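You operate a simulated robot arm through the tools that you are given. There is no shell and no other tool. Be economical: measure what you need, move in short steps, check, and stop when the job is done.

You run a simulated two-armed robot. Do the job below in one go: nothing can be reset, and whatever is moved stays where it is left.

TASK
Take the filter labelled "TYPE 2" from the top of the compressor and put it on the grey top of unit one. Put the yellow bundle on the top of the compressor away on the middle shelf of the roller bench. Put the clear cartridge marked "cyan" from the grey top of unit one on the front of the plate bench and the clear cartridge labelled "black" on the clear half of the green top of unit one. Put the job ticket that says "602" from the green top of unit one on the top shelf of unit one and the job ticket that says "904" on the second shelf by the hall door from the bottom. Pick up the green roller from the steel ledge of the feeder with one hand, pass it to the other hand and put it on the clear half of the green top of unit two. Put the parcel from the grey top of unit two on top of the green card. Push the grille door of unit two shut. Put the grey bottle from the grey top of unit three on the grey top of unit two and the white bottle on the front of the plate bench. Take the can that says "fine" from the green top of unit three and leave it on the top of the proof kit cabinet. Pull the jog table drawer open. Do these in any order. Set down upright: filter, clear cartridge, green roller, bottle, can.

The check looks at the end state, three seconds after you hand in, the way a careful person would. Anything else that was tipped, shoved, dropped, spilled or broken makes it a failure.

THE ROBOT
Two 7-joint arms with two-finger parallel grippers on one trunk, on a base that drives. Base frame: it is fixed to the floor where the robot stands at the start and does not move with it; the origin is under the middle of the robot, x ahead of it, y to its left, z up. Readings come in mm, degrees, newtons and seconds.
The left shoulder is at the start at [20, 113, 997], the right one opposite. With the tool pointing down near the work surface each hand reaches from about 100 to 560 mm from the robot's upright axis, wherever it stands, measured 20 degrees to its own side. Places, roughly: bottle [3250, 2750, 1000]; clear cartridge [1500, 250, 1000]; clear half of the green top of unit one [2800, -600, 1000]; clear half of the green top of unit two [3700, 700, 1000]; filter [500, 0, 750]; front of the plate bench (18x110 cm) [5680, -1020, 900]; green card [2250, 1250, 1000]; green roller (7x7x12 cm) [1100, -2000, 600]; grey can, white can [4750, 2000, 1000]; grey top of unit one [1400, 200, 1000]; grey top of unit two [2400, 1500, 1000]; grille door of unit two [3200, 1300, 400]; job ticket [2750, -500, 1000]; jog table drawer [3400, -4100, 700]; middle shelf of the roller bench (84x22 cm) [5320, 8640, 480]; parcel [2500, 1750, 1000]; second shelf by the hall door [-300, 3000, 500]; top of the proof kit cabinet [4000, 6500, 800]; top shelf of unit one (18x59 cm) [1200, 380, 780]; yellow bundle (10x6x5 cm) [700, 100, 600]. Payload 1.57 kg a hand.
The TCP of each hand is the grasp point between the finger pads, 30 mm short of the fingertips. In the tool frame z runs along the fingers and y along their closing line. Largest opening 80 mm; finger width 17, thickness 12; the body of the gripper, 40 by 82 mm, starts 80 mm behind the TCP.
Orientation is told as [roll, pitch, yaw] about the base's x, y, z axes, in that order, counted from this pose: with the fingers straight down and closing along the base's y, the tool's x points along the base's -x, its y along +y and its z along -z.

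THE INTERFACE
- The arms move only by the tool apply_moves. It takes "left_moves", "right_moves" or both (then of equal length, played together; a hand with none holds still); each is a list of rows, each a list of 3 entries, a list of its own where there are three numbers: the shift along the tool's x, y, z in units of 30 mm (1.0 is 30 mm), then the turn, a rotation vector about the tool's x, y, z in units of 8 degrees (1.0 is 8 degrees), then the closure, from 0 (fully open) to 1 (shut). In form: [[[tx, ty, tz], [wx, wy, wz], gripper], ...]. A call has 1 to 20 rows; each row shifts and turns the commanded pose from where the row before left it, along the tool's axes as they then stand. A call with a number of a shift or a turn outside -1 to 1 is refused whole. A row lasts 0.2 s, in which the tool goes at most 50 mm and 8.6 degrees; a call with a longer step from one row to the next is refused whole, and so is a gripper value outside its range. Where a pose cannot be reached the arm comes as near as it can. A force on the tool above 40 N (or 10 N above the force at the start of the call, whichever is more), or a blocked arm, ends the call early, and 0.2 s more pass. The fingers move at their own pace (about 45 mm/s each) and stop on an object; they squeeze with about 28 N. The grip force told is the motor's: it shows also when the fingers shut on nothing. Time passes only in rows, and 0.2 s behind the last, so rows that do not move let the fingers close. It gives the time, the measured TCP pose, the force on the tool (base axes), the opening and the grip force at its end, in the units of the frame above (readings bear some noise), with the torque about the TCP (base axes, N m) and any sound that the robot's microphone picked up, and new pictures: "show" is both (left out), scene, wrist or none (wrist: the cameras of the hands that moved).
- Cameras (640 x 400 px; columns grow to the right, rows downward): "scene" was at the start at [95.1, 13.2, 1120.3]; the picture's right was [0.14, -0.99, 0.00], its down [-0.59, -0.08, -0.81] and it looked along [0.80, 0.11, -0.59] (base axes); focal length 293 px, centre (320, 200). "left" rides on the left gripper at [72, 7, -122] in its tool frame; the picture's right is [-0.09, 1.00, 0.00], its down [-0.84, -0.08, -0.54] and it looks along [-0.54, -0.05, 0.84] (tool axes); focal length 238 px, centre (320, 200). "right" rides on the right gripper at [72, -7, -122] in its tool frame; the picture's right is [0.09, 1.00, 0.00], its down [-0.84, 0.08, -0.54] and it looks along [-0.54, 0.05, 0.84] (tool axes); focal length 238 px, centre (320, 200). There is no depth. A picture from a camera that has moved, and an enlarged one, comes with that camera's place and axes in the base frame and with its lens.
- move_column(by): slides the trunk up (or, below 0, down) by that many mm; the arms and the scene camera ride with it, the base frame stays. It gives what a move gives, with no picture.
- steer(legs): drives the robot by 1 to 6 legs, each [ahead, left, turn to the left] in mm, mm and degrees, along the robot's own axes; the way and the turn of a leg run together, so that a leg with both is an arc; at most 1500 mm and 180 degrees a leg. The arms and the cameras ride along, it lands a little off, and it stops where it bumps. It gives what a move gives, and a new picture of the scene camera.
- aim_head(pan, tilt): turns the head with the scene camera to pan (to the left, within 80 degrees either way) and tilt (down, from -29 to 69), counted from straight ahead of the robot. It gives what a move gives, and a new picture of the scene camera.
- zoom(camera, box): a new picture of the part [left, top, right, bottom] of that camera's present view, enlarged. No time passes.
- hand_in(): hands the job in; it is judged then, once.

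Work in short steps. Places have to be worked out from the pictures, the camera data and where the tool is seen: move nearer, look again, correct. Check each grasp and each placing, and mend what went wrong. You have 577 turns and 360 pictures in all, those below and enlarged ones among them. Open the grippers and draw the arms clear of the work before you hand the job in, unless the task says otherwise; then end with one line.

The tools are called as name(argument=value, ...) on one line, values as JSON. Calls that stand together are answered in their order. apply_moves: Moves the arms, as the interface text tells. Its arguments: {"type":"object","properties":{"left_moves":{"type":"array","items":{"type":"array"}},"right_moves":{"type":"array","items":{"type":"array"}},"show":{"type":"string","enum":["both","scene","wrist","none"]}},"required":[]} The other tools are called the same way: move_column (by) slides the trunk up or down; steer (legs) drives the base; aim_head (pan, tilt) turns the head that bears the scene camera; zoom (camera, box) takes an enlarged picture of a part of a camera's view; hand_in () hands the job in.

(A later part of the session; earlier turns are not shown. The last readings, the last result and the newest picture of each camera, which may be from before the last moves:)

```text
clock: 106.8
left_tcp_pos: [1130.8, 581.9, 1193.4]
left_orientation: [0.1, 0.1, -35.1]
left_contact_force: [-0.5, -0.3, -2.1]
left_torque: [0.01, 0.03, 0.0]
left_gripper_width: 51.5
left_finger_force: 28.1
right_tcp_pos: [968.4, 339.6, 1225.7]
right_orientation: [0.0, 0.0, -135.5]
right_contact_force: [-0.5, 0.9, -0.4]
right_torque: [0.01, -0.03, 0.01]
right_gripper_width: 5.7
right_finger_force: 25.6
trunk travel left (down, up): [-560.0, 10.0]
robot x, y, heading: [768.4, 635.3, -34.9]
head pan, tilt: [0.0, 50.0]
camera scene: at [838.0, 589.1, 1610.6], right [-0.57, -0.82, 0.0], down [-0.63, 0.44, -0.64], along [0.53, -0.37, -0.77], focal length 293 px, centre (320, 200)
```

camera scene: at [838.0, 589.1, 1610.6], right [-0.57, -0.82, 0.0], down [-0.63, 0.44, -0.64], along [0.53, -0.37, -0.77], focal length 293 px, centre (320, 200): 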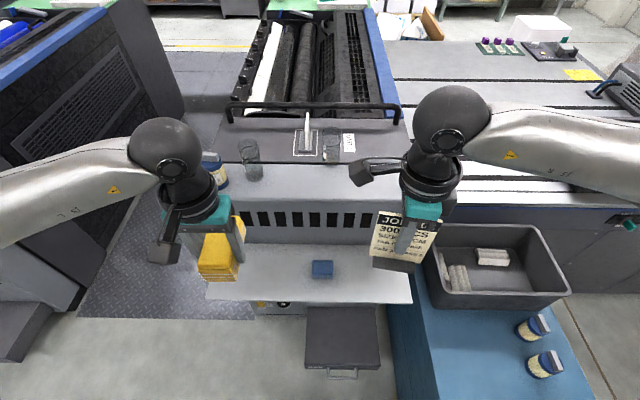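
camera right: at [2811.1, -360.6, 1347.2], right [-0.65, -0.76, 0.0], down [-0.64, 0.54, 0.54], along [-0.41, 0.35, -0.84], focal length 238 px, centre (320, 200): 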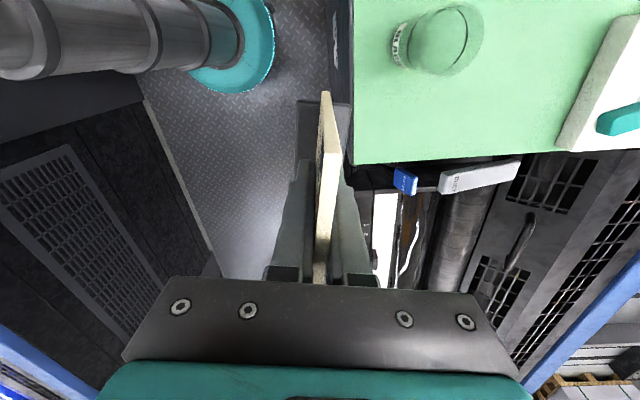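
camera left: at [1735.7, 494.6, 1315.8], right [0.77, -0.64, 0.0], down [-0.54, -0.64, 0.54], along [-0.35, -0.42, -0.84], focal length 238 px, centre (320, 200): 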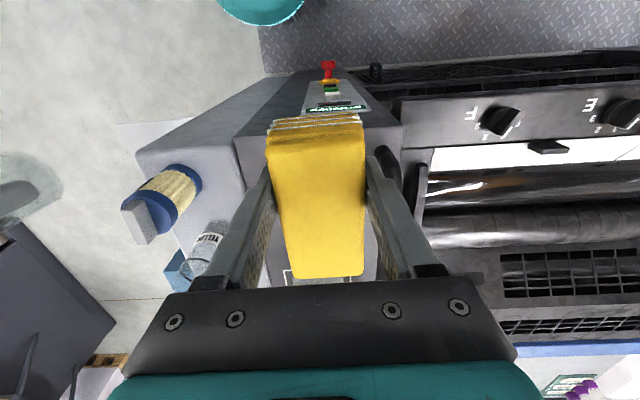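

The shelf centre is about 488 mm ahead. I lower the trunk 310 mm, then bring the ticket over the shelf right of the blue block.

move_column(by=-310)

apply_moves(right_moves=[[[0.195, 0.81, 0], [0, 0, 0], 1], [[0.195, 0.81, 0], [0, 0, 0], 1], [[0.195, 0.81, 0], [0, 0, 0], 1], [[0.195, 0.81, 0], [0, 0, 0], 1], [[0.195, 0.81, 0], [0, 0, 0], 1], [[0.195, 0.81, 0], [0, 0, 0], 1]])

```text
clock: 109.9
left_tcp_pos: [1131.2, 583.1, 884.0]
left_orientation: [0.0, 0.0, -35.1]
left_contact_force: [-0.5, -0.8, -1.2]
left_torque: [0.02, 0.03, 0.04]
left_gripper_width: 51.5
left_finger_force: 28.3
right_tcp_pos: [969.0, 340.1, 916.5]
right_orientation: [0.0, -0.1, -135.5]
right_contact_force: [0.0, 0.4, -0.3]
right_torque: [-0.01, -0.01, 0.02]
right_gripper_width: 5.6
right_finger_force: 25.2
trunk travel left (down, up): [-250.0, 320.0]
robot x, y, heading: [772.5, 635.6, -35.3]
head pan, tilt: [0.0, 50.0]
```

```text
clock: 111.3
left_tcp_pos: [1131.8, 582.5, 882.8]
left_orientation: [0.0, 0.1, -35.0]
left_contact_force: [0.1, 0.3, -0.7]
left_torque: [0.03, 0.03, 0.01]
left_gripper_width: 51.2
left_finger_force: 28.3
right_tcp_pos: [1096.0, 260.6, 915.0]
right_orientation: [-0.1, 0.0, -135.4]
right_contact_force: [-0.1, 0.0, -1.0]
right_torque: [-0.01, -0.02, 0.04]
right_gripper_width: 5.6
right_finger_force: 25.6
trunk travel left (down, up): [-250.0, 320.0]
robot x, y, heading: [768.9, 639.9, -34.9]
head pan, tilt: [0.0, 50.0]
camera scene: at [838.2, 589.0, 1300.5], right [-0.57, -0.82, 0.0], down [-0.63, 0.44, -0.64], along [0.53, -0.37, -0.77], focal length 293 px, centre (320, 200)
camera right: at [1142.5, 315.3, 1036.7], right [0.76, -0.64, 0.0], down [-0.54, -0.64, 0.54], along [-0.35, -0.41, -0.84], focal length 238 px, centre (320, 200)
```

scene: 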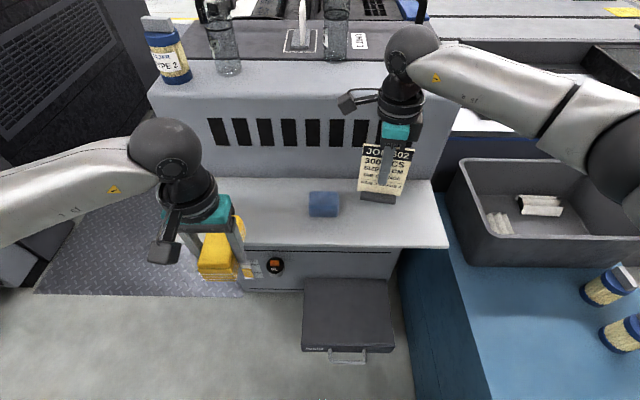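
right: 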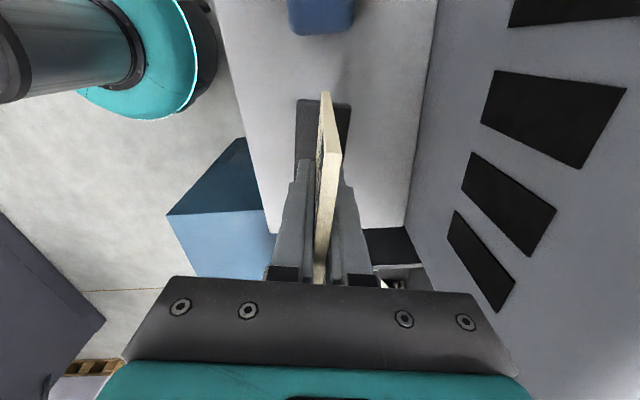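

Over the shelf right of the block. I lower to near contact.

apply_moves(right_moves=[[[0, 0, 0.6], [0, 0, 0], 1], [[0, 0, 0.6], [0, 0, 0], 1], [[0, 0, 0.4], [0, 0, 0], 1], [[0, 0, 0], [0, 0, 0], 1]])

apply_moves(right_moves=[[[0, 0, 0.15], [0, 0, 0], 1], [[0, 0, 0], [0, 0, 0], 1]], show="none")

```text
clock: 112.3
left_tcp_pos: [1129.9, 583.3, 884.1]
left_orientation: [0.1, -0.1, -35.2]
left_contact_force: [0.2, -0.5, -1.7]
left_torque: [0.03, 0.02, 0.01]
left_gripper_width: 51.3
left_finger_force: 27.7
right_tcp_pos: [1095.2, 261.3, 867.4]
right_orientation: [-0.1, 0.0, -135.3]
right_contact_force: [-0.7, 0.2, -0.5]
right_torque: [-0.02, -0.02, 0.0]
right_gripper_width: 5.6
right_finger_force: 25.5
trunk travel left (down, up): [-250.0, 320.0]
robot x, y, heading: [766.2, 636.7, -35.1]
head pan, tilt: [0.0, 50.0]
camera scene: at [838.0, 589.0, 1300.5], right [-0.57, -0.82, 0.0], down [-0.63, 0.44, -0.64], along [0.53, -0.37, -0.77], focal length 293 px, centre (320, 200)
camera right: at [1142.2, 316.2, 988.7], right [0.76, -0.64, 0.0], down [-0.54, -0.64, 0.54], along [-0.35, -0.41, -0.84], focal length 238 px, centre (320, 200)
```

scene: 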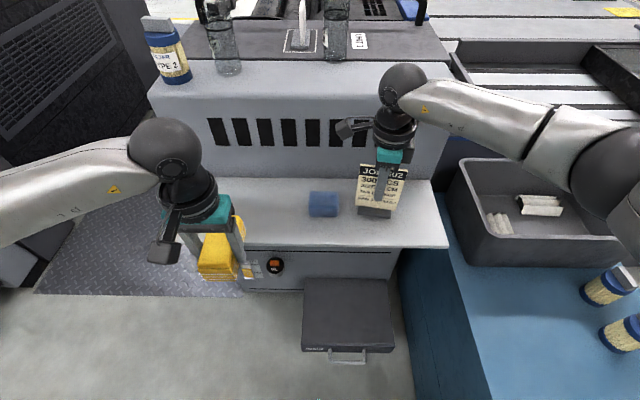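
right: 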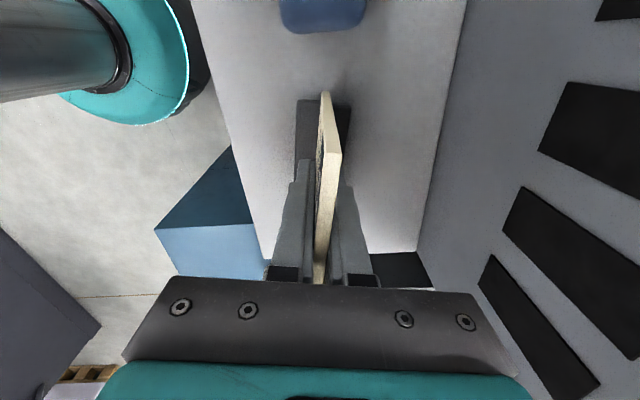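

```text
clock: 112.9
left_tcp_pos: [1129.7, 582.4, 883.6]
left_orientation: [0.0, 0.0, -35.1]
left_contact_force: [0.7, 0.2, -0.6]
left_torque: [0.0, 0.01, 0.01]
left_gripper_width: 51.4
left_finger_force: 28.1
right_tcp_pos: [1095.3, 260.7, 863.3]
right_orientation: [0.0, -0.1, -135.5]
right_contact_force: [0.1, 0.4, 0.0]
right_torque: [0.04, 0.02, 0.01]
right_gripper_width: 6.0
right_finger_force: 25.7
trunk travel left (down, up): [-250.0, 320.0]
robot x, y, heading: [767.8, 640.3, -35.1]
head pan, tilt: [0.0, 50.0]
```

apply_moves(right_moves=[[[0, 0, 0.15], [0, 0, 0], 1], [[0, 0, 0], [0, 0, 0], 1]], show="none")

apply_moves(right_moves=[[[0, 0, 0.12], [0, 0, 0], 1], [[0, 0, 0], [0, 0, 0], 1]], show="none")

apply_moves(right_moves=[[[0, 0, 0.1], [0, 0, 0], 1], [[0, 0, 0], [0, 0, 0], 1]], show="none")

```text
clock: 113.5
left_tcp_pos: [1130.1, 581.9, 883.6]
left_orientation: [0.1, 0.0, -35.1]
left_contact_force: [-0.5, -0.9, -0.6]
left_torque: [0.0, 0.02, -0.01]
left_gripper_width: 51.4
left_finger_force: 28.0
right_tcp_pos: [1095.7, 261.5, 858.6]
right_orientation: [-0.1, 0.1, -135.6]
right_contact_force: [0.5, 0.1, -1.4]
right_torque: [0.04, -0.02, -0.02]
right_gripper_width: 5.8
right_finger_force: 24.9
trunk travel left (down, up): [-250.0, 320.0]
robot x, y, heading: [768.0, 639.4, -35.1]
head pan, tilt: [0.0, 50.0]
```

```text
clock: 114.1
left_tcp_pos: [1131.1, 582.2, 884.8]
left_orientation: [0.1, 0.0, -35.2]
left_contact_force: [0.6, 0.3, -2.1]
left_torque: [0.01, 0.02, -0.01]
left_gripper_width: 51.3
left_finger_force: 27.8
right_tcp_pos: [1096.9, 260.4, 855.9]
right_orientation: [0.1, 0.0, -135.5]
right_contact_force: [-1.1, -0.2, 3.0]
right_torque: [-0.06, 0.14, 0.03]
right_gripper_width: 5.6
right_finger_force: 25.9
trunk travel left (down, up): [-250.0, 320.0]
robot x, y, heading: [768.2, 636.7, -35.2]
head pan, tilt: [0.0, 50.0]
```

```text
clock: 114.7
left_tcp_pos: [1129.1, 583.4, 884.8]
left_orientation: [0.0, 0.0, -35.1]
left_contact_force: [0.3, 0.8, -1.5]
left_torque: [0.02, 0.01, 0.0]
left_gripper_width: 51.5
left_finger_force: 28.0
right_tcp_pos: [1095.3, 262.8, 854.7]
right_orientation: [0.2, 0.1, -135.5]
right_contact_force: [-2.4, 0.3, 20.0]
right_torque: [0.25, 0.3, -0.02]
right_gripper_width: 6.1
right_finger_force: 25.2
trunk travel left (down, up): [-250.0, 320.0]
robot x, y, heading: [765.0, 641.2, -35.1]
head pan, tilt: [0.0, 50.0]
```

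Contact. I relieve, open partly, and lift.

apply_moves(right_moves=[[[0, 0, -0.05], [0, 0, 0], 0.4], [[0, 0, 0], [0, 0, 0], 0.4], [[0, 0, 0], [0, 0, 0], 0.4], [[0, 0, -0.5], [0, 0, 0], 0.4], [[0, 0, -1], [0, 0, 0], 0.4], [[0, 0, -1], [0, 0, 0], 0.4], [[0, 0, -1], [0, 0, 0], 0.4], [[0, 0, -1], [0, 0, 0], 0.4], [[0, 0, -1], [0, 0, 0], 0.4], [[-0.195, -0.81, 0], [0, 0, 0], 0], [[-0.195, -0.81, 0], [0, 0, 0], 0], [[-0.195, -0.81, 0], [0, 0, 0], 0], [[-0.195, -0.81, 0], [0, 0, 0], 0], [[-0.195, -0.81, 0], [0, 0, 0], 0], [[-0.195, -0.81, 0], [0, 0, 0], 0]])

```text
clock: 117.9
left_tcp_pos: [1130.5, 583.2, 884.1]
left_orientation: [0.1, 0.1, -35.1]
left_contact_force: [0.3, 0.9, -2.0]
left_torque: [0.03, -0.01, 0.01]
left_gripper_width: 51.2
left_finger_force: 28.7
right_tcp_pos: [966.5, 339.5, 1018.0]
right_orientation: [0.0, -0.1, -135.5]
right_contact_force: [-0.9, 0.1, -0.1]
right_torque: [0.02, 0.0, 0.01]
right_gripper_width: 80.1
right_finger_force: 0.1
trunk travel left (down, up): [-250.0, 320.0]
robot x, y, heading: [771.4, 635.0, -35.1]
head pan, tilt: [0.0, 50.0]
camera scene: at [837.7, 589.1, 1300.6], right [-0.57, -0.82, 0.0], down [-0.63, 0.44, -0.64], along [0.53, -0.37, -0.77], focal length 293 px, centre (320, 200)
camera right: at [1014.3, 394.6, 1139.2], right [0.76, -0.65, 0.0], down [-0.54, -0.64, 0.54], along [-0.35, -0.41, -0.84], focal length 238 px, centre (320, 200)
```

scene: 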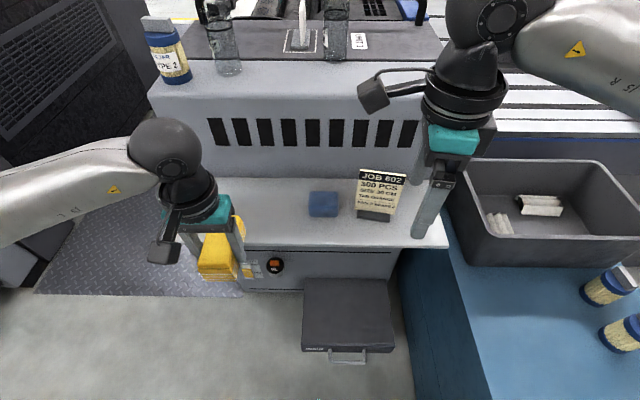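
right: 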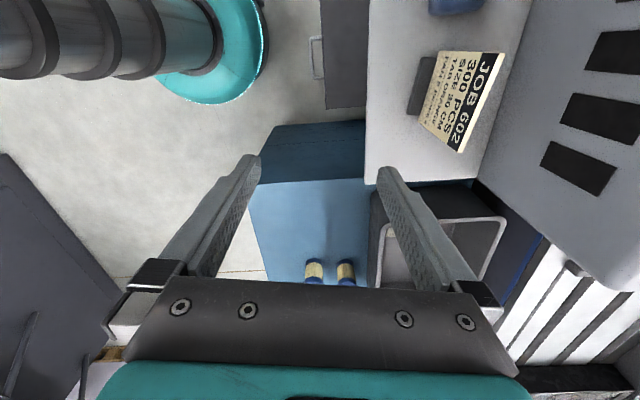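

602 stands on the shelf. Next the CYAN cartridge from the front: raise the trunk, turn the hand back, and move closer.

move_column(by=310)

apply_moves(right_moves=[[[0, 0, 0], [0, 0, -1], 0], [[0, 0, 0], [0, 0, -1], 0], [[0, 0, 0], [0, 0, -1], 0], [[0, 0, 0], [0, 0, -1], 0], [[0, 0, 0], [0, 0, -1], 0], [[0, 0, 0], [0, 0, -1], 0], [[0, 0, 0], [0, 0, -1], 0], [[0, 0, 0], [0, 0, -1], 0], [[0, 0, 0], [0, 0, -1], 0], [[0, 0, 0], [0, 0, -1], 0], [[0, 0, 0], [0, 0, -1], 0], [[0, 0, 0], [0, 0, -1], 0], [[0, 0, 0], [0, 0, -0.55], 0]], show="none")

steer(legs=[[0, 80, 0], [105, 0, 0]])

aim_head(pan=0, tilt=40)

```text
clock: 121.0
left_tcp_pos: [1131.9, 581.0, 1192.8]
left_orientation: [0.0, 0.1, -35.2]
left_contact_force: [1.0, 0.9, -0.8]
left_torque: [0.02, 0.02, 0.02]
left_gripper_width: 51.1
left_finger_force: 28.3
right_tcp_pos: [968.3, 339.1, 1327.4]
right_orientation: [0.0, 0.0, -135.5]
right_contact_force: [0.2, -0.1, 0.4]
right_torque: [0.02, -0.04, 0.01]
right_gripper_width: 80.0
right_finger_force: 0.0
trunk travel left (down, up): [-560.0, 10.0]
robot x, y, heading: [769.8, 639.2, -35.1]
head pan, tilt: [0.0, 50.0]
```

```text
clock: 123.8
left_tcp_pos: [1130.7, 582.8, 1193.5]
left_orientation: [0.1, 0.0, -35.1]
left_contact_force: [-0.1, 0.4, -2.1]
left_torque: [0.02, 0.03, 0.04]
left_gripper_width: 51.2
left_finger_force: 28.0
right_tcp_pos: [968.1, 338.5, 1328.4]
right_orientation: [0.0, 0.0, -34.9]
right_contact_force: [-0.6, -0.3, -0.9]
right_torque: [0.0, 0.01, 0.0]
right_gripper_width: 80.3
right_finger_force: 0.0
trunk travel left (down, up): [-560.0, 10.0]
robot x, y, heading: [768.4, 633.8, -35.0]
head pan, tilt: [0.0, 50.0]
```

```text
clock: 125.6
left_tcp_pos: [1262.0, 589.9, 1193.4]
left_orientation: [0.0, 0.1, -35.0]
left_contact_force: [-0.1, 0.2, -1.3]
left_torque: [0.04, 0.04, -0.05]
left_gripper_width: 51.5
left_finger_force: 27.9
right_tcp_pos: [1099.6, 345.6, 1327.8]
right_orientation: [0.0, 0.1, -35.0]
right_contact_force: [-0.3, -0.7, -0.3]
right_torque: [0.03, -0.02, 0.01]
right_gripper_width: 79.9
right_finger_force: 0.0
trunk travel left (down, up): [-560.0, 10.0]
robot x, y, heading: [897.5, 646.3, -35.0]
head pan, tilt: [0.0, 50.0]
camera scene: at [968.8, 595.0, 1610.5], right [-0.57, -0.82, 0.0], down [-0.63, 0.44, -0.64], along [0.53, -0.37, -0.77], focal length 293 px, centre (320, 200)
```

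scene: 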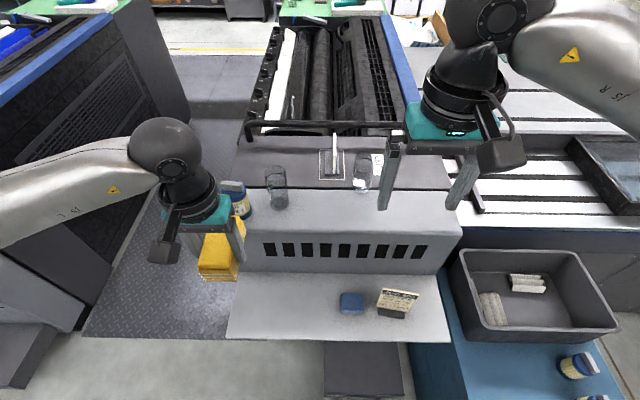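

```text
clock: 126.3
left_tcp_pos: [1262.0, 589.0, 1193.9]
left_orientation: [0.0, 0.1, -35.0]
left_contact_force: [0.5, -0.7, -1.5]
left_torque: [0.0, 0.01, 0.01]
left_gripper_width: 51.4
left_finger_force: 28.3
right_tcp_pos: [1099.1, 345.8, 1327.7]
right_orientation: [0.0, 0.1, -35.0]
right_contact_force: [-0.3, 0.1, 0.6]
right_torque: [-0.01, 0.0, -0.02]
right_gripper_width: 80.1
right_finger_force: 0.0
trunk travel left (down, up): [-560.0, 10.0]
robot x, y, heading: [898.2, 645.0, -34.8]
head pan, tilt: [0.0, 40.0]
camera scene: at [975.2, 591.2, 1624.7], right [-0.57, -0.82, 0.0], down [-0.53, 0.37, -0.77], along [0.63, -0.44, -0.64], focal length 293 px, centre (320, 200)
```

scene: 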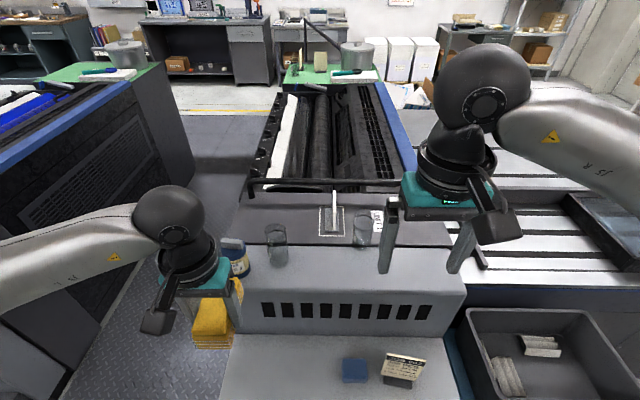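

CYAN sits at about (1356, 183). I tilt the right hand 40° outward and reach to above it.

apply_moves(right_moves=[[[0, 0, 0], [0, -1, 0], 0], [[0, 0, 0], [0, -1, 0], 0], [[0, 0, 0], [0, -1, 0], 0], [[0, 0, 0], [0, -1, 0], 0], [[0, 0, 0], [0, -1, 0], 0], [[-0.37, 0.045, 0.973], [0, 0, 0], 0], [[-0.37, 0.045, 0.973], [0, 0, 0], 0], [[-0.37, 0.045, 0.973], [0, 0, 0], 0], [[-0.37, 0.045, 0.973], [0, 0, 0], 0], [[-0.37, 0.045, 0.973], [0, 0, 0], 0], [[-0.37, 0.045, 0.973], [0, 0, 0], 0], [[-0.37, 0.045, 0.973], [0, 0, 0], 0], [[-0.37, 0.045, 0.973], [0, 0, 0], 0], [[-0.37, 0.045, 0.973], [0, 0, 0], 0], [[-0.37, 0.045, 0.973], [0, 0, 0], 0], [[-0.37, 0.045, 0.973], [0, 0, 0], 0]])

```text
clock: 129.7
left_tcp_pos: [1263.1, 590.8, 1193.1]
left_orientation: [-0.1, 0.1, -34.9]
left_contact_force: [0.2, 0.1, -1.7]
left_torque: [0.03, 0.04, 0.05]
left_gripper_width: 51.6
left_finger_force: 27.9
right_tcp_pos: [1393.9, 173.9, 1159.4]
right_orientation: [-0.1, -40.2, -34.8]
right_contact_force: [-0.6, 0.8, -0.4]
right_torque: [-0.03, 0.04, 0.0]
right_gripper_width: 80.1
right_finger_force: 0.1
right hand out of reach, approached as far as the arm can: row 4, 5
trunk travel left (down, up): [-560.0, 10.0]
robot x, y, heading: [900.1, 646.9, -34.9]
head pan, tilt: [0.0, 40.0]
camera scene: at [977.1, 592.6, 1624.7], right [-0.57, -0.82, 0.0], down [-0.53, 0.37, -0.77], along [0.63, -0.44, -0.64], focal length 293 px, centre (320, 200)
camera right: at [1280.6, 244.2, 1206.1], right [0.51, 0.86, -0.06], down [0.28, -0.1, 0.95], along [0.81, -0.5, -0.3], focal length 238 px, centre (320, 200)
```

scene: 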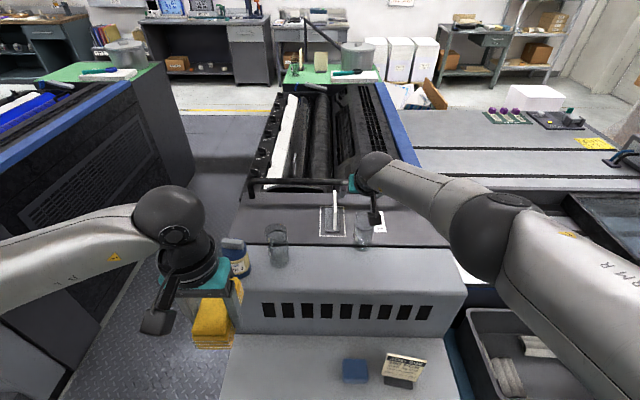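
right: 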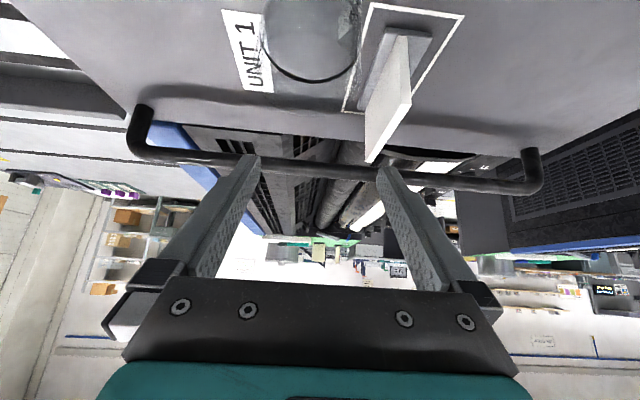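

I correct back 36 mm and 14 mm right, then descend partway.

apply_moves(right_moves=[[[0.46, -0.23, -0.38], [0, 0, 0], 0], [[0.46, -0.23, -0.38], [0, 0, 0], 0], [[0, 0, 0], [0, 0, 0], 0], [[0.64, 0, 0.77], [0, 0, 0], 0]])

```text
clock: 130.7
left_tcp_pos: [1261.2, 589.4, 1192.8]
left_orientation: [0.0, 0.1, -35.0]
left_contact_force: [0.3, 0.2, -1.7]
left_torque: [0.02, 0.0, 0.02]
left_gripper_width: 51.7
left_finger_force: 28.0
right_tcp_pos: [1355.3, 181.2, 1129.0]
right_orientation: [-0.1, -39.9, -35.0]
right_contact_force: [0.4, -0.4, 0.0]
right_torque: [0.0, -0.01, -0.03]
right_gripper_width: 80.1
right_finger_force: 0.0
trunk travel left (down, up): [-560.0, 10.0]
robot x, y, heading: [898.2, 644.1, -34.8]
head pan, tilt: [0.0, 40.0]
camera scene: at [975.7, 591.2, 1624.7], right [-0.57, -0.82, 0.0], down [-0.53, 0.37, -0.77], along [0.63, -0.44, -0.64], focal length 293 px, centre (320, 200)
camera right: at [1241.0, 252.2, 1175.6], right [0.51, 0.86, -0.06], down [0.28, -0.1, 0.95], along [0.81, -0.51, -0.3], focal length 238 px, centre (320, 200)
```

scene: 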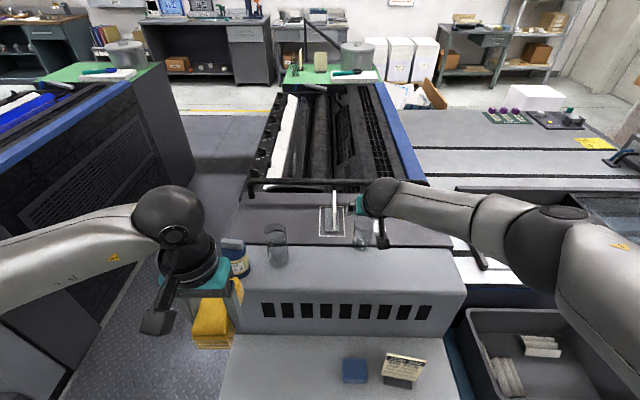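
right: 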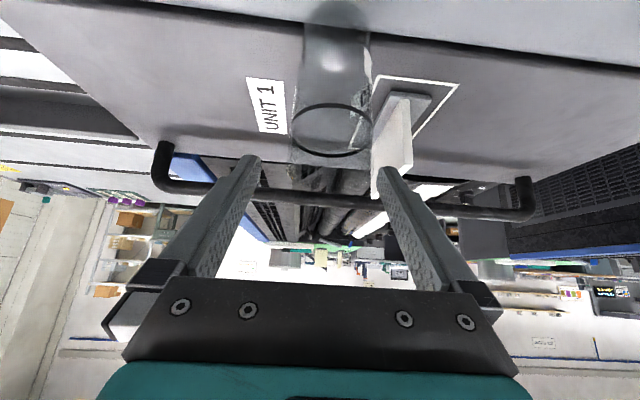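

Aligned to about 3 mm. I descend the rest and grip.

apply_moves(right_moves=[[[0.64, 0.1, 0.77], [0, 0, 0], 0], [[0.64, 0, 0.77], [0, 0, 0], 0], [[0, 0, 0], [0, 0, 0], 0], [[0, 0, 0], [0, 0, 0], 0.9], [[0, 0, 0], [0, 0, 0], 0.9], [[0, 0, 0], [0, 0, 0], 0.9], [[0, 0, 0], [0, 0, 0], 0.9]])

```text
clock: 132.3
left_tcp_pos: [1261.6, 589.3, 1193.7]
left_orientation: [0.1, 0.1, -35.0]
left_contact_force: [0.1, -0.4, -0.6]
left_torque: [0.0, 0.0, -0.01]
left_gripper_width: 51.5
left_finger_force: 28.0
right_tcp_pos: [1356.4, 182.6, 1069.4]
right_orientation: [-0.1, -40.0, -34.9]
right_contact_force: [0.9, 0.7, 0.0]
right_torque: [-0.03, -0.04, 0.02]
right_gripper_width: 51.3
right_finger_force: 27.7
trunk travel left (down, up): [-560.0, 10.0]
robot x, y, heading: [899.8, 645.5, -35.3]
head pan, tilt: [0.0, 40.0]
camera scene: at [975.4, 591.0, 1624.7], right [-0.57, -0.82, 0.0], down [-0.53, 0.37, -0.77], along [0.63, -0.44, -0.64], focal length 293 px, centre (320, 200)
camera right: at [1242.4, 254.0, 1115.8], right [0.51, 0.86, -0.06], down [0.28, -0.1, 0.95], along [0.81, -0.51, -0.3], focal length 238 px, centre (320, 200)
```

scene: 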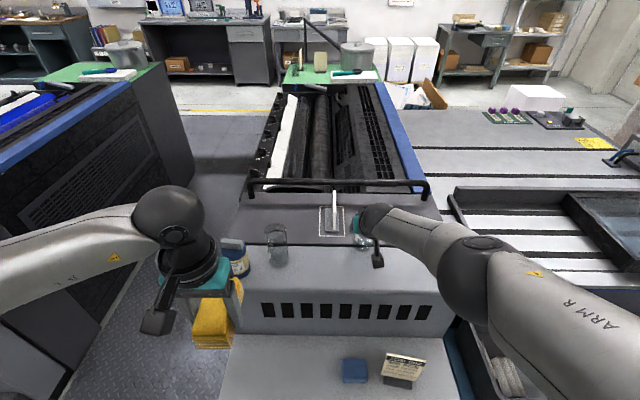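
right: 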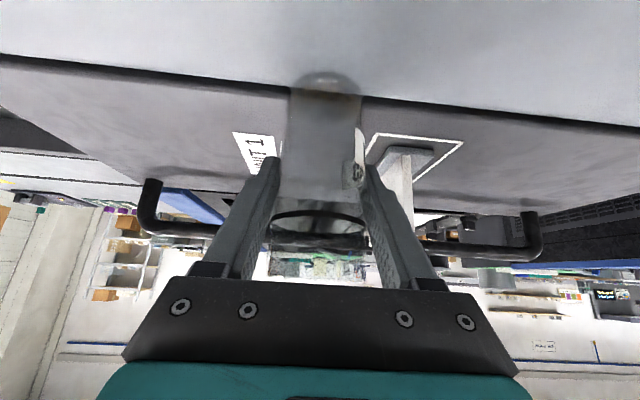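

Gripped (51 mm). I lift straight, draw back, and level the hand.

apply_moves(right_moves=[[[-0.64, 0, -0.77], [0, 0, 0], 0.9], [[-0.64, 0, -0.77], [0, 0, 0], 0.9], [[-0.64, 0, -0.77], [0, 0, 0], 0.9], [[-0.64, 0, -0.77], [0, 0, 0], 0.9], [[0.77, 0, -0.64], [0, 0, 0], 0.9], [[0.77, 0, -0.64], [0, 0, 0], 0.9], [[0.77, 0, -0.64], [0, 0, 0], 0.9], [[0.77, 0, -0.64], [0, 0, 0], 0.9], [[0.77, 0, -0.64], [0, 0, 0], 0.9], [[0.77, 0, -0.64], [0, 0, 0], 0.9], [[0.77, 0, -0.64], [0, 0, 0], 0.9], [[0.77, 0, -0.64], [0, 0, 0], 0.9], [[0.77, 0, -0.64], [0, 0, 0], 0.9], [[0, 0, 0], [0, 1, 0], 0.9], [[0, 0, 0], [0, 1, 0], 0.9], [[0, 0, 0], [0, 1, 0], 0.9], [[0, 0, 0], [0, 1, 0], 0.9], [[0, 0, 0], [0, 1, 0], 0.9]])

```text
clock: 136.1
left_tcp_pos: [1262.7, 590.2, 1193.1]
left_orientation: [0.1, 0.0, -35.1]
left_contact_force: [0.2, 0.7, -1.7]
left_torque: [0.02, 0.01, 0.02]
left_gripper_width: 51.6
left_finger_force: 28.0
right_tcp_pos: [1134.8, 339.4, 1188.4]
right_orientation: [0.0, 0.2, -34.9]
right_contact_force: [0.5, -1.2, -1.5]
right_torque: [0.02, -0.02, -0.02]
right_gripper_width: 51.4
right_finger_force: 27.9
trunk travel left (down, up): [-560.0, 10.0]
robot x, y, heading: [896.8, 647.3, -35.1]
head pan, tilt: [0.0, 40.0]
camera scene: at [976.1, 590.8, 1624.6], right [-0.57, -0.82, 0.0], down [-0.53, 0.37, -0.77], along [0.63, -0.44, -0.64], focal length 293 px, centre (320, 200)
camera right: at [1072.3, 374.4, 1309.3], right [0.49, 0.87, 0.0], down [0.73, -0.42, 0.54], along [0.47, -0.27, -0.84], focal length 238 px, centre (320, 200)
```

scene: 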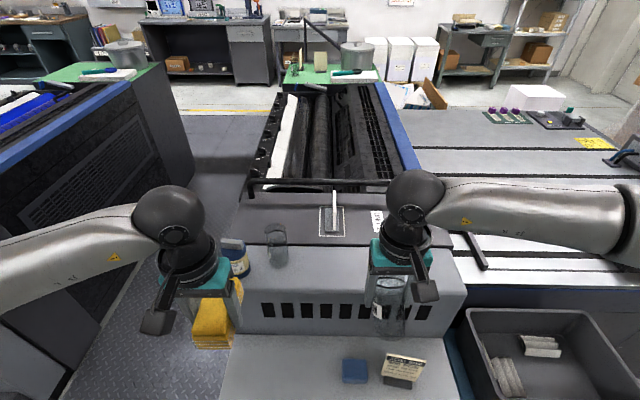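
right: 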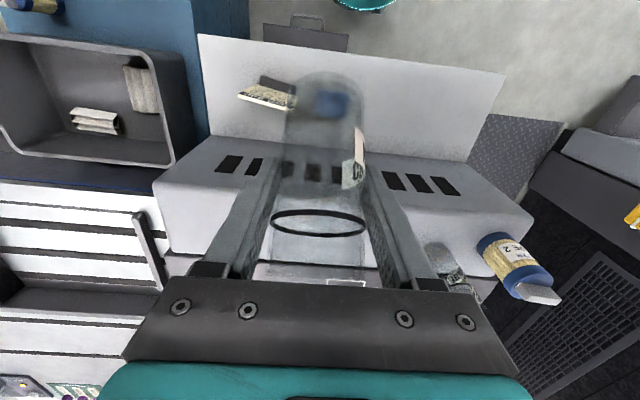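

CYAN is held (leaning 40° in the hand; I'll tilt back when placing). Now through the gangway toward the plate bench.

steer(legs=[[-30, 720, 0], [1500, 0, 0], [1300, 0, 0]])

aim_head(pan=15, tilt=20)

```text
clock: 153.1
left_tcp_pos: [3933.3, -397.5, 1193.3]
left_orientation: [0.0, 0.1, -35.2]
left_contact_force: [0.1, 0.2, -1.1]
left_torque: [0.02, -0.02, 0.03]
left_gripper_width: 51.5
left_finger_force: 27.8
right_tcp_pos: [3802.8, -646.8, 1187.9]
right_orientation: [0.1, 0.0, -35.3]
right_contact_force: [0.7, -0.5, -1.8]
right_torque: [0.02, -0.03, 0.03]
right_gripper_width: 51.1
right_finger_force: 27.8
trunk travel left (down, up): [-560.0, 10.0]
robot x, y, heading: [3571.0, -340.0, -35.5]
head pan, tilt: [0.0, 40.0]
camera scene: at [3646.2, -394.8, 1624.7], right [-0.58, -0.82, 0.0], down [-0.53, 0.37, -0.77], along [0.63, -0.44, -0.64], focal length 293 px, centre (320, 200)
```

scene: 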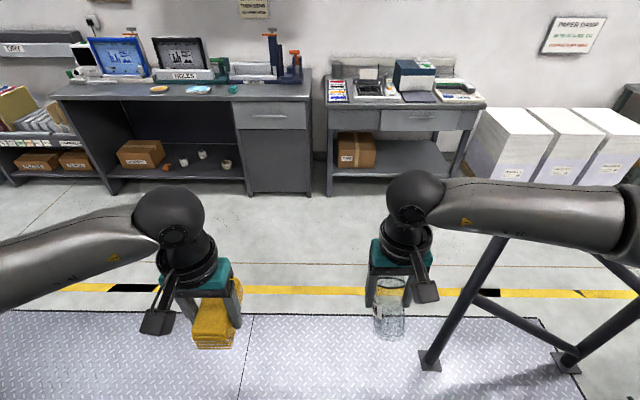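

```text
clock: 153.9
left_tcp_pos: [3932.8, -397.7, 1194.2]
left_orientation: [0.0, 0.1, -35.2]
left_contact_force: [0.7, 0.3, -1.1]
left_torque: [0.03, 0.03, -0.01]
left_gripper_width: 51.4
left_finger_force: 27.9
right_tcp_pos: [3804.0, -647.0, 1187.6]
right_orientation: [0.0, 0.1, -35.2]
right_contact_force: [-0.3, 0.3, -1.1]
right_torque: [-0.02, -0.01, 0.01]
right_gripper_width: 51.5
right_finger_force: 27.9
trunk travel left (down, up): [-560.0, 10.0]
robot x, y, heading: [3574.6, -342.6, -35.2]
head pan, tilt: [15.0, 20.0]
camera scene: at [3664.0, -377.9, 1656.0], right [-0.35, -0.94, 0.0], down [-0.32, 0.12, -0.94], along [0.88, -0.33, -0.34], focal length 293 px, centre (320, 200)
```

scene: 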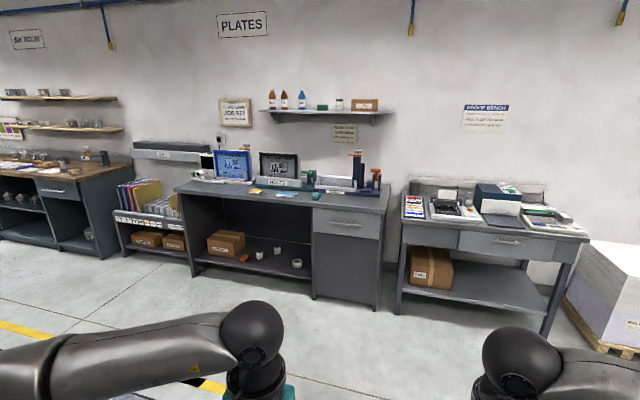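

The bench under the "PLATES" sign is the plate bench. I drive nearer, aiming at the front strip over its drawer.

steer(legs=[[0, 450, 0], [1400, 0, 0]])

aim_head(pan=0, tilt=40)

```text
clock: 163.2
left_tcp_pos: [5340.0, -824.1, 1193.9]
left_orientation: [0.0, 0.1, -34.8]
left_contact_force: [0.1, 0.5, -0.7]
left_torque: [0.03, 0.03, 0.0]
left_gripper_width: 51.7
left_finger_force: 28.2
right_tcp_pos: [5213.1, -1075.2, 1187.7]
right_orientation: [0.0, 0.2, -34.8]
right_contact_force: [0.6, -0.6, -0.7]
right_torque: [-0.02, -0.03, 0.01]
right_gripper_width: 51.3
right_finger_force: 27.9
trunk travel left (down, up): [-560.0, 10.0]
robot x, y, heading: [4974.0, -767.9, -34.6]
head pan, tilt: [15.0, 20.0]
camera scene: at [5072.0, -806.3, 1656.1], right [-0.34, -0.94, 0.0], down [-0.32, 0.12, -0.94], along [0.88, -0.32, -0.34], focal length 293 px, centre (320, 200)
```

scene: 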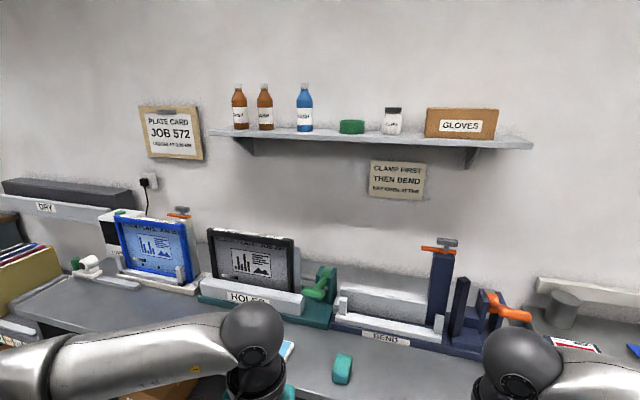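

```text
clock: 164.1
left_tcp_pos: [5340.7, -823.3, 1193.6]
left_orientation: [0.0, 0.1, -34.7]
left_contact_force: [-0.1, 0.0, -1.7]
left_torque: [0.0, 0.03, 0.0]
left_gripper_width: 51.4
left_finger_force: 28.5
right_tcp_pos: [5214.8, -1075.3, 1187.5]
right_orientation: [0.0, 0.0, -34.8]
right_contact_force: [1.2, 0.3, -1.5]
right_torque: [-0.01, -0.06, 0.03]
right_gripper_width: 51.3
right_finger_force: 27.7
trunk travel left (down, up): [-560.0, 10.0]
robot x, y, heading: [4978.9, -770.5, -34.6]
head pan, tilt: [0.0, 40.0]
camera scene: at [5054.0, -823.1, 1624.8], right [-0.57, -0.82, 0.0], down [-0.53, 0.37, -0.77], along [0.63, -0.44, -0.64], focal length 293 px, centre (320, 200)
```

scene: 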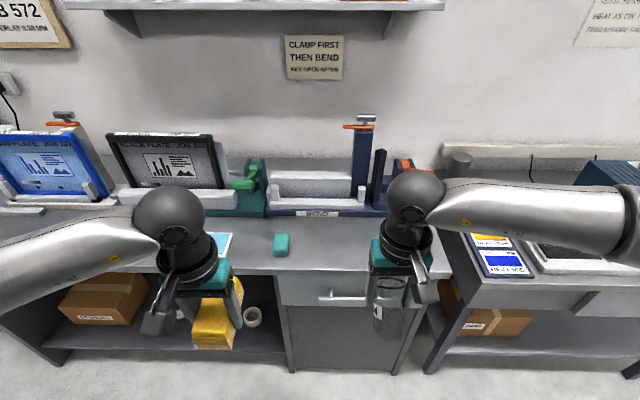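

The front strip right of the sponge is free. I go 240 mm nearer, lower the trunk, and tilt the hand so the cartridge is upright.

steer(legs=[[240, 0, 0]])

move_column(by=-160)

apply_moves(right_moves=[[[0, 0, 0], [0, -1, 0], 0.9], [[0, 0, 0], [0, -1, 0], 0.9], [[0, 0, 0], [0, -1, 0], 0.9], [[0, 0, 0], [0, -1, 0], 0.9], [[0, 0, 0], [0, -1, 0], 0.9]])

```text
clock: 165.8
left_tcp_pos: [5536.7, -961.3, 1194.0]
left_orientation: [0.0, 0.1, -34.9]
left_contact_force: [0.2, -0.3, -1.3]
left_torque: [0.01, 0.06, 0.0]
left_gripper_width: 51.4
left_finger_force: 28.2
right_tcp_pos: [5409.1, -1211.6, 1187.4]
right_orientation: [0.0, 0.2, -34.8]
right_contact_force: [-0.5, 0.3, -1.4]
right_torque: [0.02, -0.01, 0.01]
right_gripper_width: 51.5
right_finger_force: 27.9
trunk travel left (down, up): [-560.0, 10.0]
robot x, y, heading: [5172.0, -905.8, -35.1]
head pan, tilt: [0.0, 40.0]
camera scene: at [5250.5, -960.1, 1624.7], right [-0.57, -0.82, 0.0], down [-0.53, 0.37, -0.77], along [0.63, -0.44, -0.64], focal length 293 px, centre (320, 200)
```

scene: 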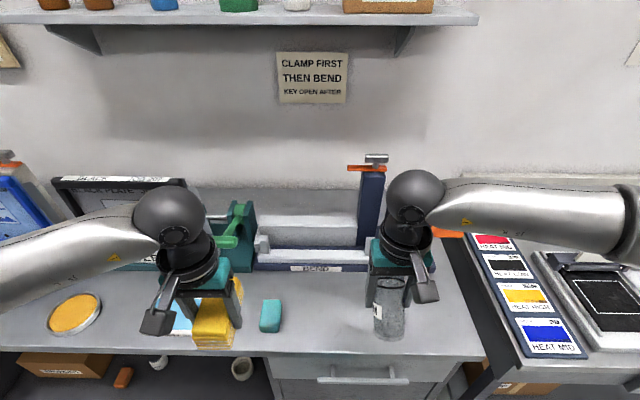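

```text
clock: 167.7
left_tcp_pos: [5535.9, -961.5, 1033.5]
left_orientation: [0.0, 0.2, -34.9]
left_contact_force: [0.6, -0.4, -1.5]
left_torque: [-0.01, 0.04, 0.02]
left_gripper_width: 51.2
left_finger_force: 27.9
right_tcp_pos: [5408.5, -1211.4, 1028.7]
right_orientation: [-0.1, 0.2, -34.8]
right_contact_force: [0.0, 0.5, -1.2]
right_torque: [-0.03, -0.05, -0.01]
right_gripper_width: 51.5
right_finger_force: 27.8
trunk travel left (down, up): [-400.0, 170.0]
robot x, y, heading: [5173.7, -907.2, -34.7]
head pan, tilt: [0.0, 40.0]
```

```text
clock: 168.9
left_tcp_pos: [5537.0, -961.0, 1034.1]
left_orientation: [0.0, 0.0, -34.9]
left_contact_force: [0.8, 0.2, -1.3]
left_torque: [0.0, 0.04, 0.03]
left_gripper_width: 51.6
left_finger_force: 27.8
right_tcp_pos: [5409.8, -1211.8, 1027.1]
right_orientation: [-0.1, -40.1, -34.9]
right_contact_force: [0.4, 1.5, -1.7]
right_torque: [0.01, 0.01, -0.01]
right_gripper_width: 51.5
right_finger_force: 27.8
trunk travel left (down, up): [-400.0, 170.0]
robot x, y, heading: [5173.3, -906.8, -34.9]
head pan, tilt: [0.0, 40.0]
camera scene: at [5250.5, -959.5, 1464.7], right [-0.57, -0.82, 0.0], down [-0.53, 0.37, -0.77], along [0.63, -0.44, -0.64], focal length 293 px, centre (320, 200)
camera right: at [5295.5, -1140.1, 1074.0], right [0.51, 0.86, -0.06], down [0.28, -0.1, 0.95], along [0.81, -0.5, -0.3], focal length 238 px, centre (320, 200)
```

scene: 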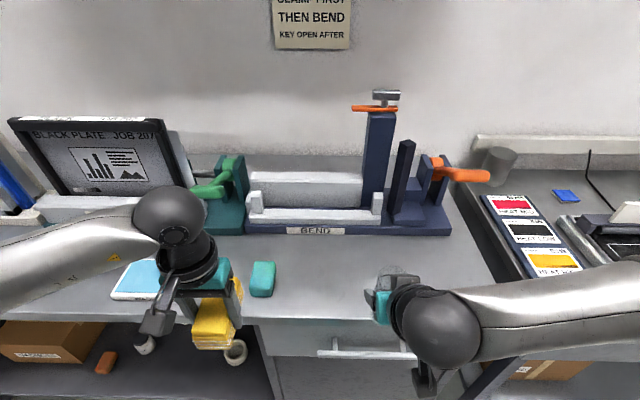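
right: 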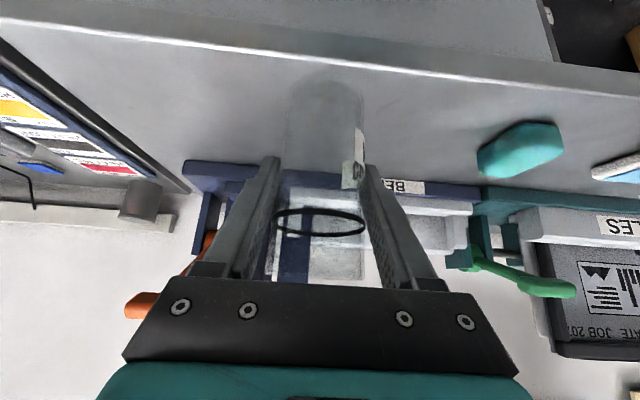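

The cartridge is upright over the bench edge. I go forward 95 mm and then down partway.

apply_moves(right_moves=[[[-0.81, 0, 0.68], [0, 0, 0], 0.9], [[-0.81, 0, 0.68], [0, 0, 0], 0.9], [[-0.81, 0, 0.68], [0, 0, 0], 0.9], [[0.48, 0, 0.57], [0, 0, 0], 0.9], [[0.48, 0, 0.57], [0, 0, 0], 0.9], [[0, 0, 0], [0, 0, 0], 0.9]])

apply_moves(right_moves=[[[0.1, 0, 0.12], [0, 0, 0], 0.9], [[0, 0, 0], [0, 0, 0], 0.9]], show="none")

apply_moves(right_moves=[[[0.1, 0, 0.12], [0, 0, 0], 0.9], [[0, 0, 0], [0, 0, 0], 0.9]], show="none")

```text
clock: 170.3
left_tcp_pos: [5536.2, -961.0, 1033.0]
left_orientation: [0.1, 0.1, -34.9]
left_contact_force: [-0.1, 0.0, -1.1]
left_torque: [0.0, 0.01, -0.02]
left_gripper_width: 51.7
left_finger_force: 27.9
right_tcp_pos: [5488.5, -1264.9, 983.3]
right_orientation: [0.0, -40.1, -34.9]
right_contact_force: [0.4, 0.0, -0.9]
right_torque: [0.0, 0.02, 0.02]
right_gripper_width: 51.4
right_finger_force: 28.0
trunk travel left (down, up): [-400.0, 170.0]
robot x, y, heading: [5172.8, -905.1, -35.0]
head pan, tilt: [0.0, 40.0]
camera scene: at [5249.8, -959.7, 1464.7], right [-0.57, -0.82, 0.0], down [-0.53, 0.37, -0.77], along [0.63, -0.44, -0.64], focal length 293 px, centre (320, 200)
camera right: at [5374.5, -1194.7, 1029.2], right [0.51, 0.86, -0.06], down [0.28, -0.1, 0.95], along [0.81, -0.5, -0.3], focal length 238 px, centre (320, 200)
```

scene: 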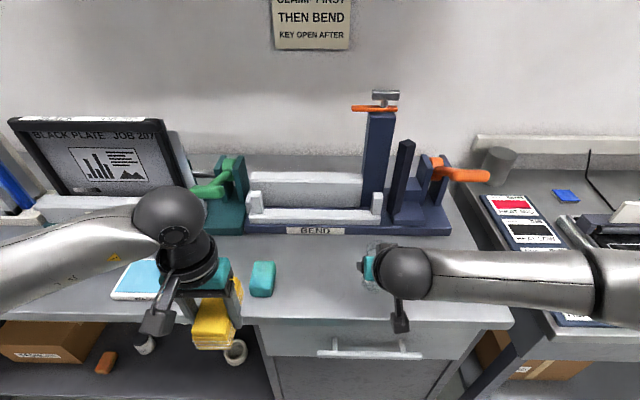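
right: 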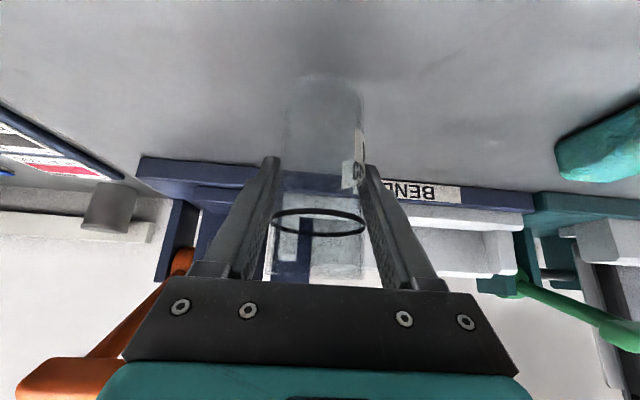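

```text
clock: 170.9
left_tcp_pos: [5536.6, -960.5, 1034.4]
left_orientation: [0.0, 0.1, -35.0]
left_contact_force: [-0.9, 0.0, -1.8]
left_torque: [-0.01, 0.04, -0.01]
left_gripper_width: 51.5
left_finger_force: 27.9
right_tcp_pos: [5489.2, -1265.6, 979.2]
right_orientation: [-0.1, -39.9, -34.9]
right_contact_force: [0.0, -0.5, -1.1]
right_torque: [0.0, 0.03, -0.02]
right_gripper_width: 51.6
right_finger_force: 27.7
trunk travel left (down, up): [-400.0, 170.0]
robot x, y, heading: [5173.1, -907.3, -34.9]
head pan, tilt: [0.0, 40.0]
```

```text
clock: 171.5
left_tcp_pos: [5536.1, -960.3, 1035.0]
left_orientation: [0.0, 0.0, -34.8]
left_contact_force: [0.7, -0.1, -1.8]
left_torque: [0.05, 0.02, -0.01]
left_gripper_width: 51.3
left_finger_force: 28.8
right_tcp_pos: [5488.0, -1265.4, 973.2]
right_orientation: [0.0, -40.0, -35.0]
right_contact_force: [-0.4, 0.7, -0.9]
right_torque: [-0.03, -0.01, 0.03]
right_gripper_width: 51.6
right_finger_force: 27.9
trunk travel left (down, up): [-400.0, 170.0]
robot x, y, heading: [5174.7, -907.7, -35.0]
head pan, tilt: [0.0, 40.0]
```

apply_moves(right_moves=[[[0.08, 0, 0.09], [0, 0, 0], 0.9], [[0, 0, 0], [0, 0, 0], 0.9]], show="none")

apply_moves(right_moves=[[[0.08, 0, 0.09], [0, 0, 0], 0.9], [[0, 0, 0], [0, 0, 0], 0.9]], show="none")

apply_moves(right_moves=[[[0.06, 0, 0.07], [0, 0, 0], 0.9], [[0, 0, 0], [0, 0, 0], 0.9]], show="none")

```text
clock: 172.1
left_tcp_pos: [5535.7, -961.2, 1033.7]
left_orientation: [0.0, 0.0, -34.9]
left_contact_force: [-0.3, -0.5, -1.4]
left_torque: [0.03, -0.02, -0.03]
left_gripper_width: 51.5
left_finger_force: 28.1
right_tcp_pos: [5486.7, -1266.1, 969.6]
right_orientation: [0.0, -39.9, -34.9]
right_contact_force: [0.1, -1.1, -1.5]
right_torque: [-0.01, -0.03, 0.03]
right_gripper_width: 51.5
right_finger_force: 27.8
trunk travel left (down, up): [-400.0, 170.0]
robot x, y, heading: [5173.6, -907.8, -34.9]
head pan, tilt: [0.0, 40.0]
```

```text
clock: 172.7
left_tcp_pos: [5534.7, -960.1, 1034.5]
left_orientation: [0.0, 0.1, -34.8]
left_contact_force: [0.4, -0.1, -2.3]
left_torque: [-0.01, 0.02, 0.02]
left_gripper_width: 51.3
left_finger_force: 28.9
right_tcp_pos: [5487.5, -1264.7, 968.2]
right_orientation: [0.0, -40.1, -34.9]
right_contact_force: [-2.2, -0.7, 6.9]
right_torque: [0.1, 0.31, 0.02]
right_gripper_width: 51.3
right_finger_force: 28.2
trunk travel left (down, up): [-400.0, 170.0]
robot x, y, heading: [5174.9, -903.7, -34.6]
head pan, tilt: [0.0, 40.0]
```

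```text
clock: 173.3
left_tcp_pos: [5536.7, -960.1, 1034.1]
left_orientation: [0.1, 0.0, -34.9]
left_contact_force: [0.2, 0.1, -1.5]
left_torque: [0.02, 0.07, 0.0]
left_gripper_width: 51.2
left_finger_force: 27.6
right_tcp_pos: [5490.1, -1265.3, 966.1]
right_orientation: [0.1, -40.3, -34.9]
right_contact_force: [0.3, -3.8, 16.7]
right_torque: [0.01, 0.32, 0.05]
right_gripper_width: 51.3
right_finger_force: 28.0
trunk travel left (down, up): [-400.0, 170.0]
robot x, y, heading: [5173.8, -907.4, -34.8]
head pan, tilt: [0.0, 40.0]
```

Contact. Open, and withdraw along the tool axis.

apply_moves(right_moves=[[[-0.05, 0, -0.05], [0, 0, 0], 0.9], [[0, 0, 0], [0, 0, 0], 0], [[0, 0, 0], [0, 0, 0], 0], [[0, 0, 0], [0, 0, 0], 0], [[-0.3, 0, -0.4], [0, 0, 0], 0], [[-0.64, 0, -0.77], [0, 0, 0], 0], [[-0.64, 0, -0.77], [0, 0, 0], 0], [[-0.64, 0, -0.77], [0, 0, 0], 0], [[-0.64, 0, -0.77], [0, 0, 0], 0], [[0.77, 0, -0.64], [0, 0, 0], 0], [[0.77, 0, -0.64], [0, 0, 0], 0], [[0.77, 0, -0.64], [0, 0, 0], 0], [[0.77, 0, -0.64], [0, 0, 0], 0], [[0, 0, 0], [0, 1, 0], 0], [[0, 0, 0], [0, 1, 0], 0], [[0, 0, 0], [0, 1, 0], 0], [[0, 0, 0], [0, 1, 0], 0], [[0, 0, 0], [0, 1, 0], 0]], show="scene")

```text
clock: 177.1
left_tcp_pos: [5536.0, -960.8, 1034.0]
left_orientation: [0.1, 0.1, -34.9]
left_contact_force: [0.7, 0.9, -1.9]
left_torque: [0.01, 0.04, 0.03]
left_gripper_width: 51.5
left_finger_force: 28.2
right_tcp_pos: [5399.1, -1199.5, 1094.5]
right_orientation: [0.0, 0.2, -34.8]
right_contact_force: [-0.2, -0.1, -1.1]
right_torque: [0.02, 0.0, 0.02]
right_gripper_width: 80.0
right_finger_force: 0.1
right hand out of reach, approached as far as the arm can: row 13
trunk travel left (down, up): [-400.0, 170.0]
robot x, y, heading: [5173.9, -904.6, -34.8]
head pan, tilt: [0.0, 40.0]
camera scene: at [5250.2, -959.7, 1464.7], right [-0.57, -0.82, 0.0], down [-0.53, 0.37, -0.77], along [0.63, -0.44, -0.64], focal length 293 px, centre (320, 200)
```

scene: 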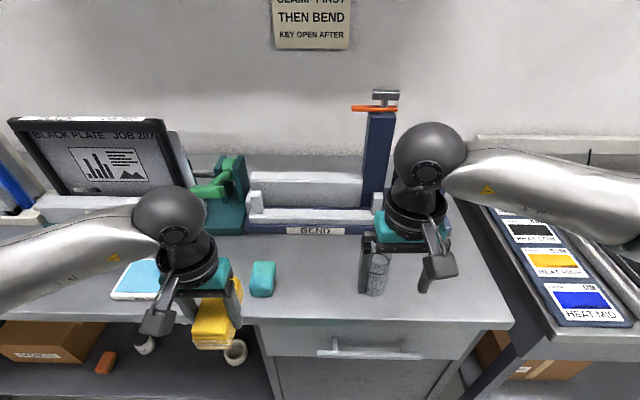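

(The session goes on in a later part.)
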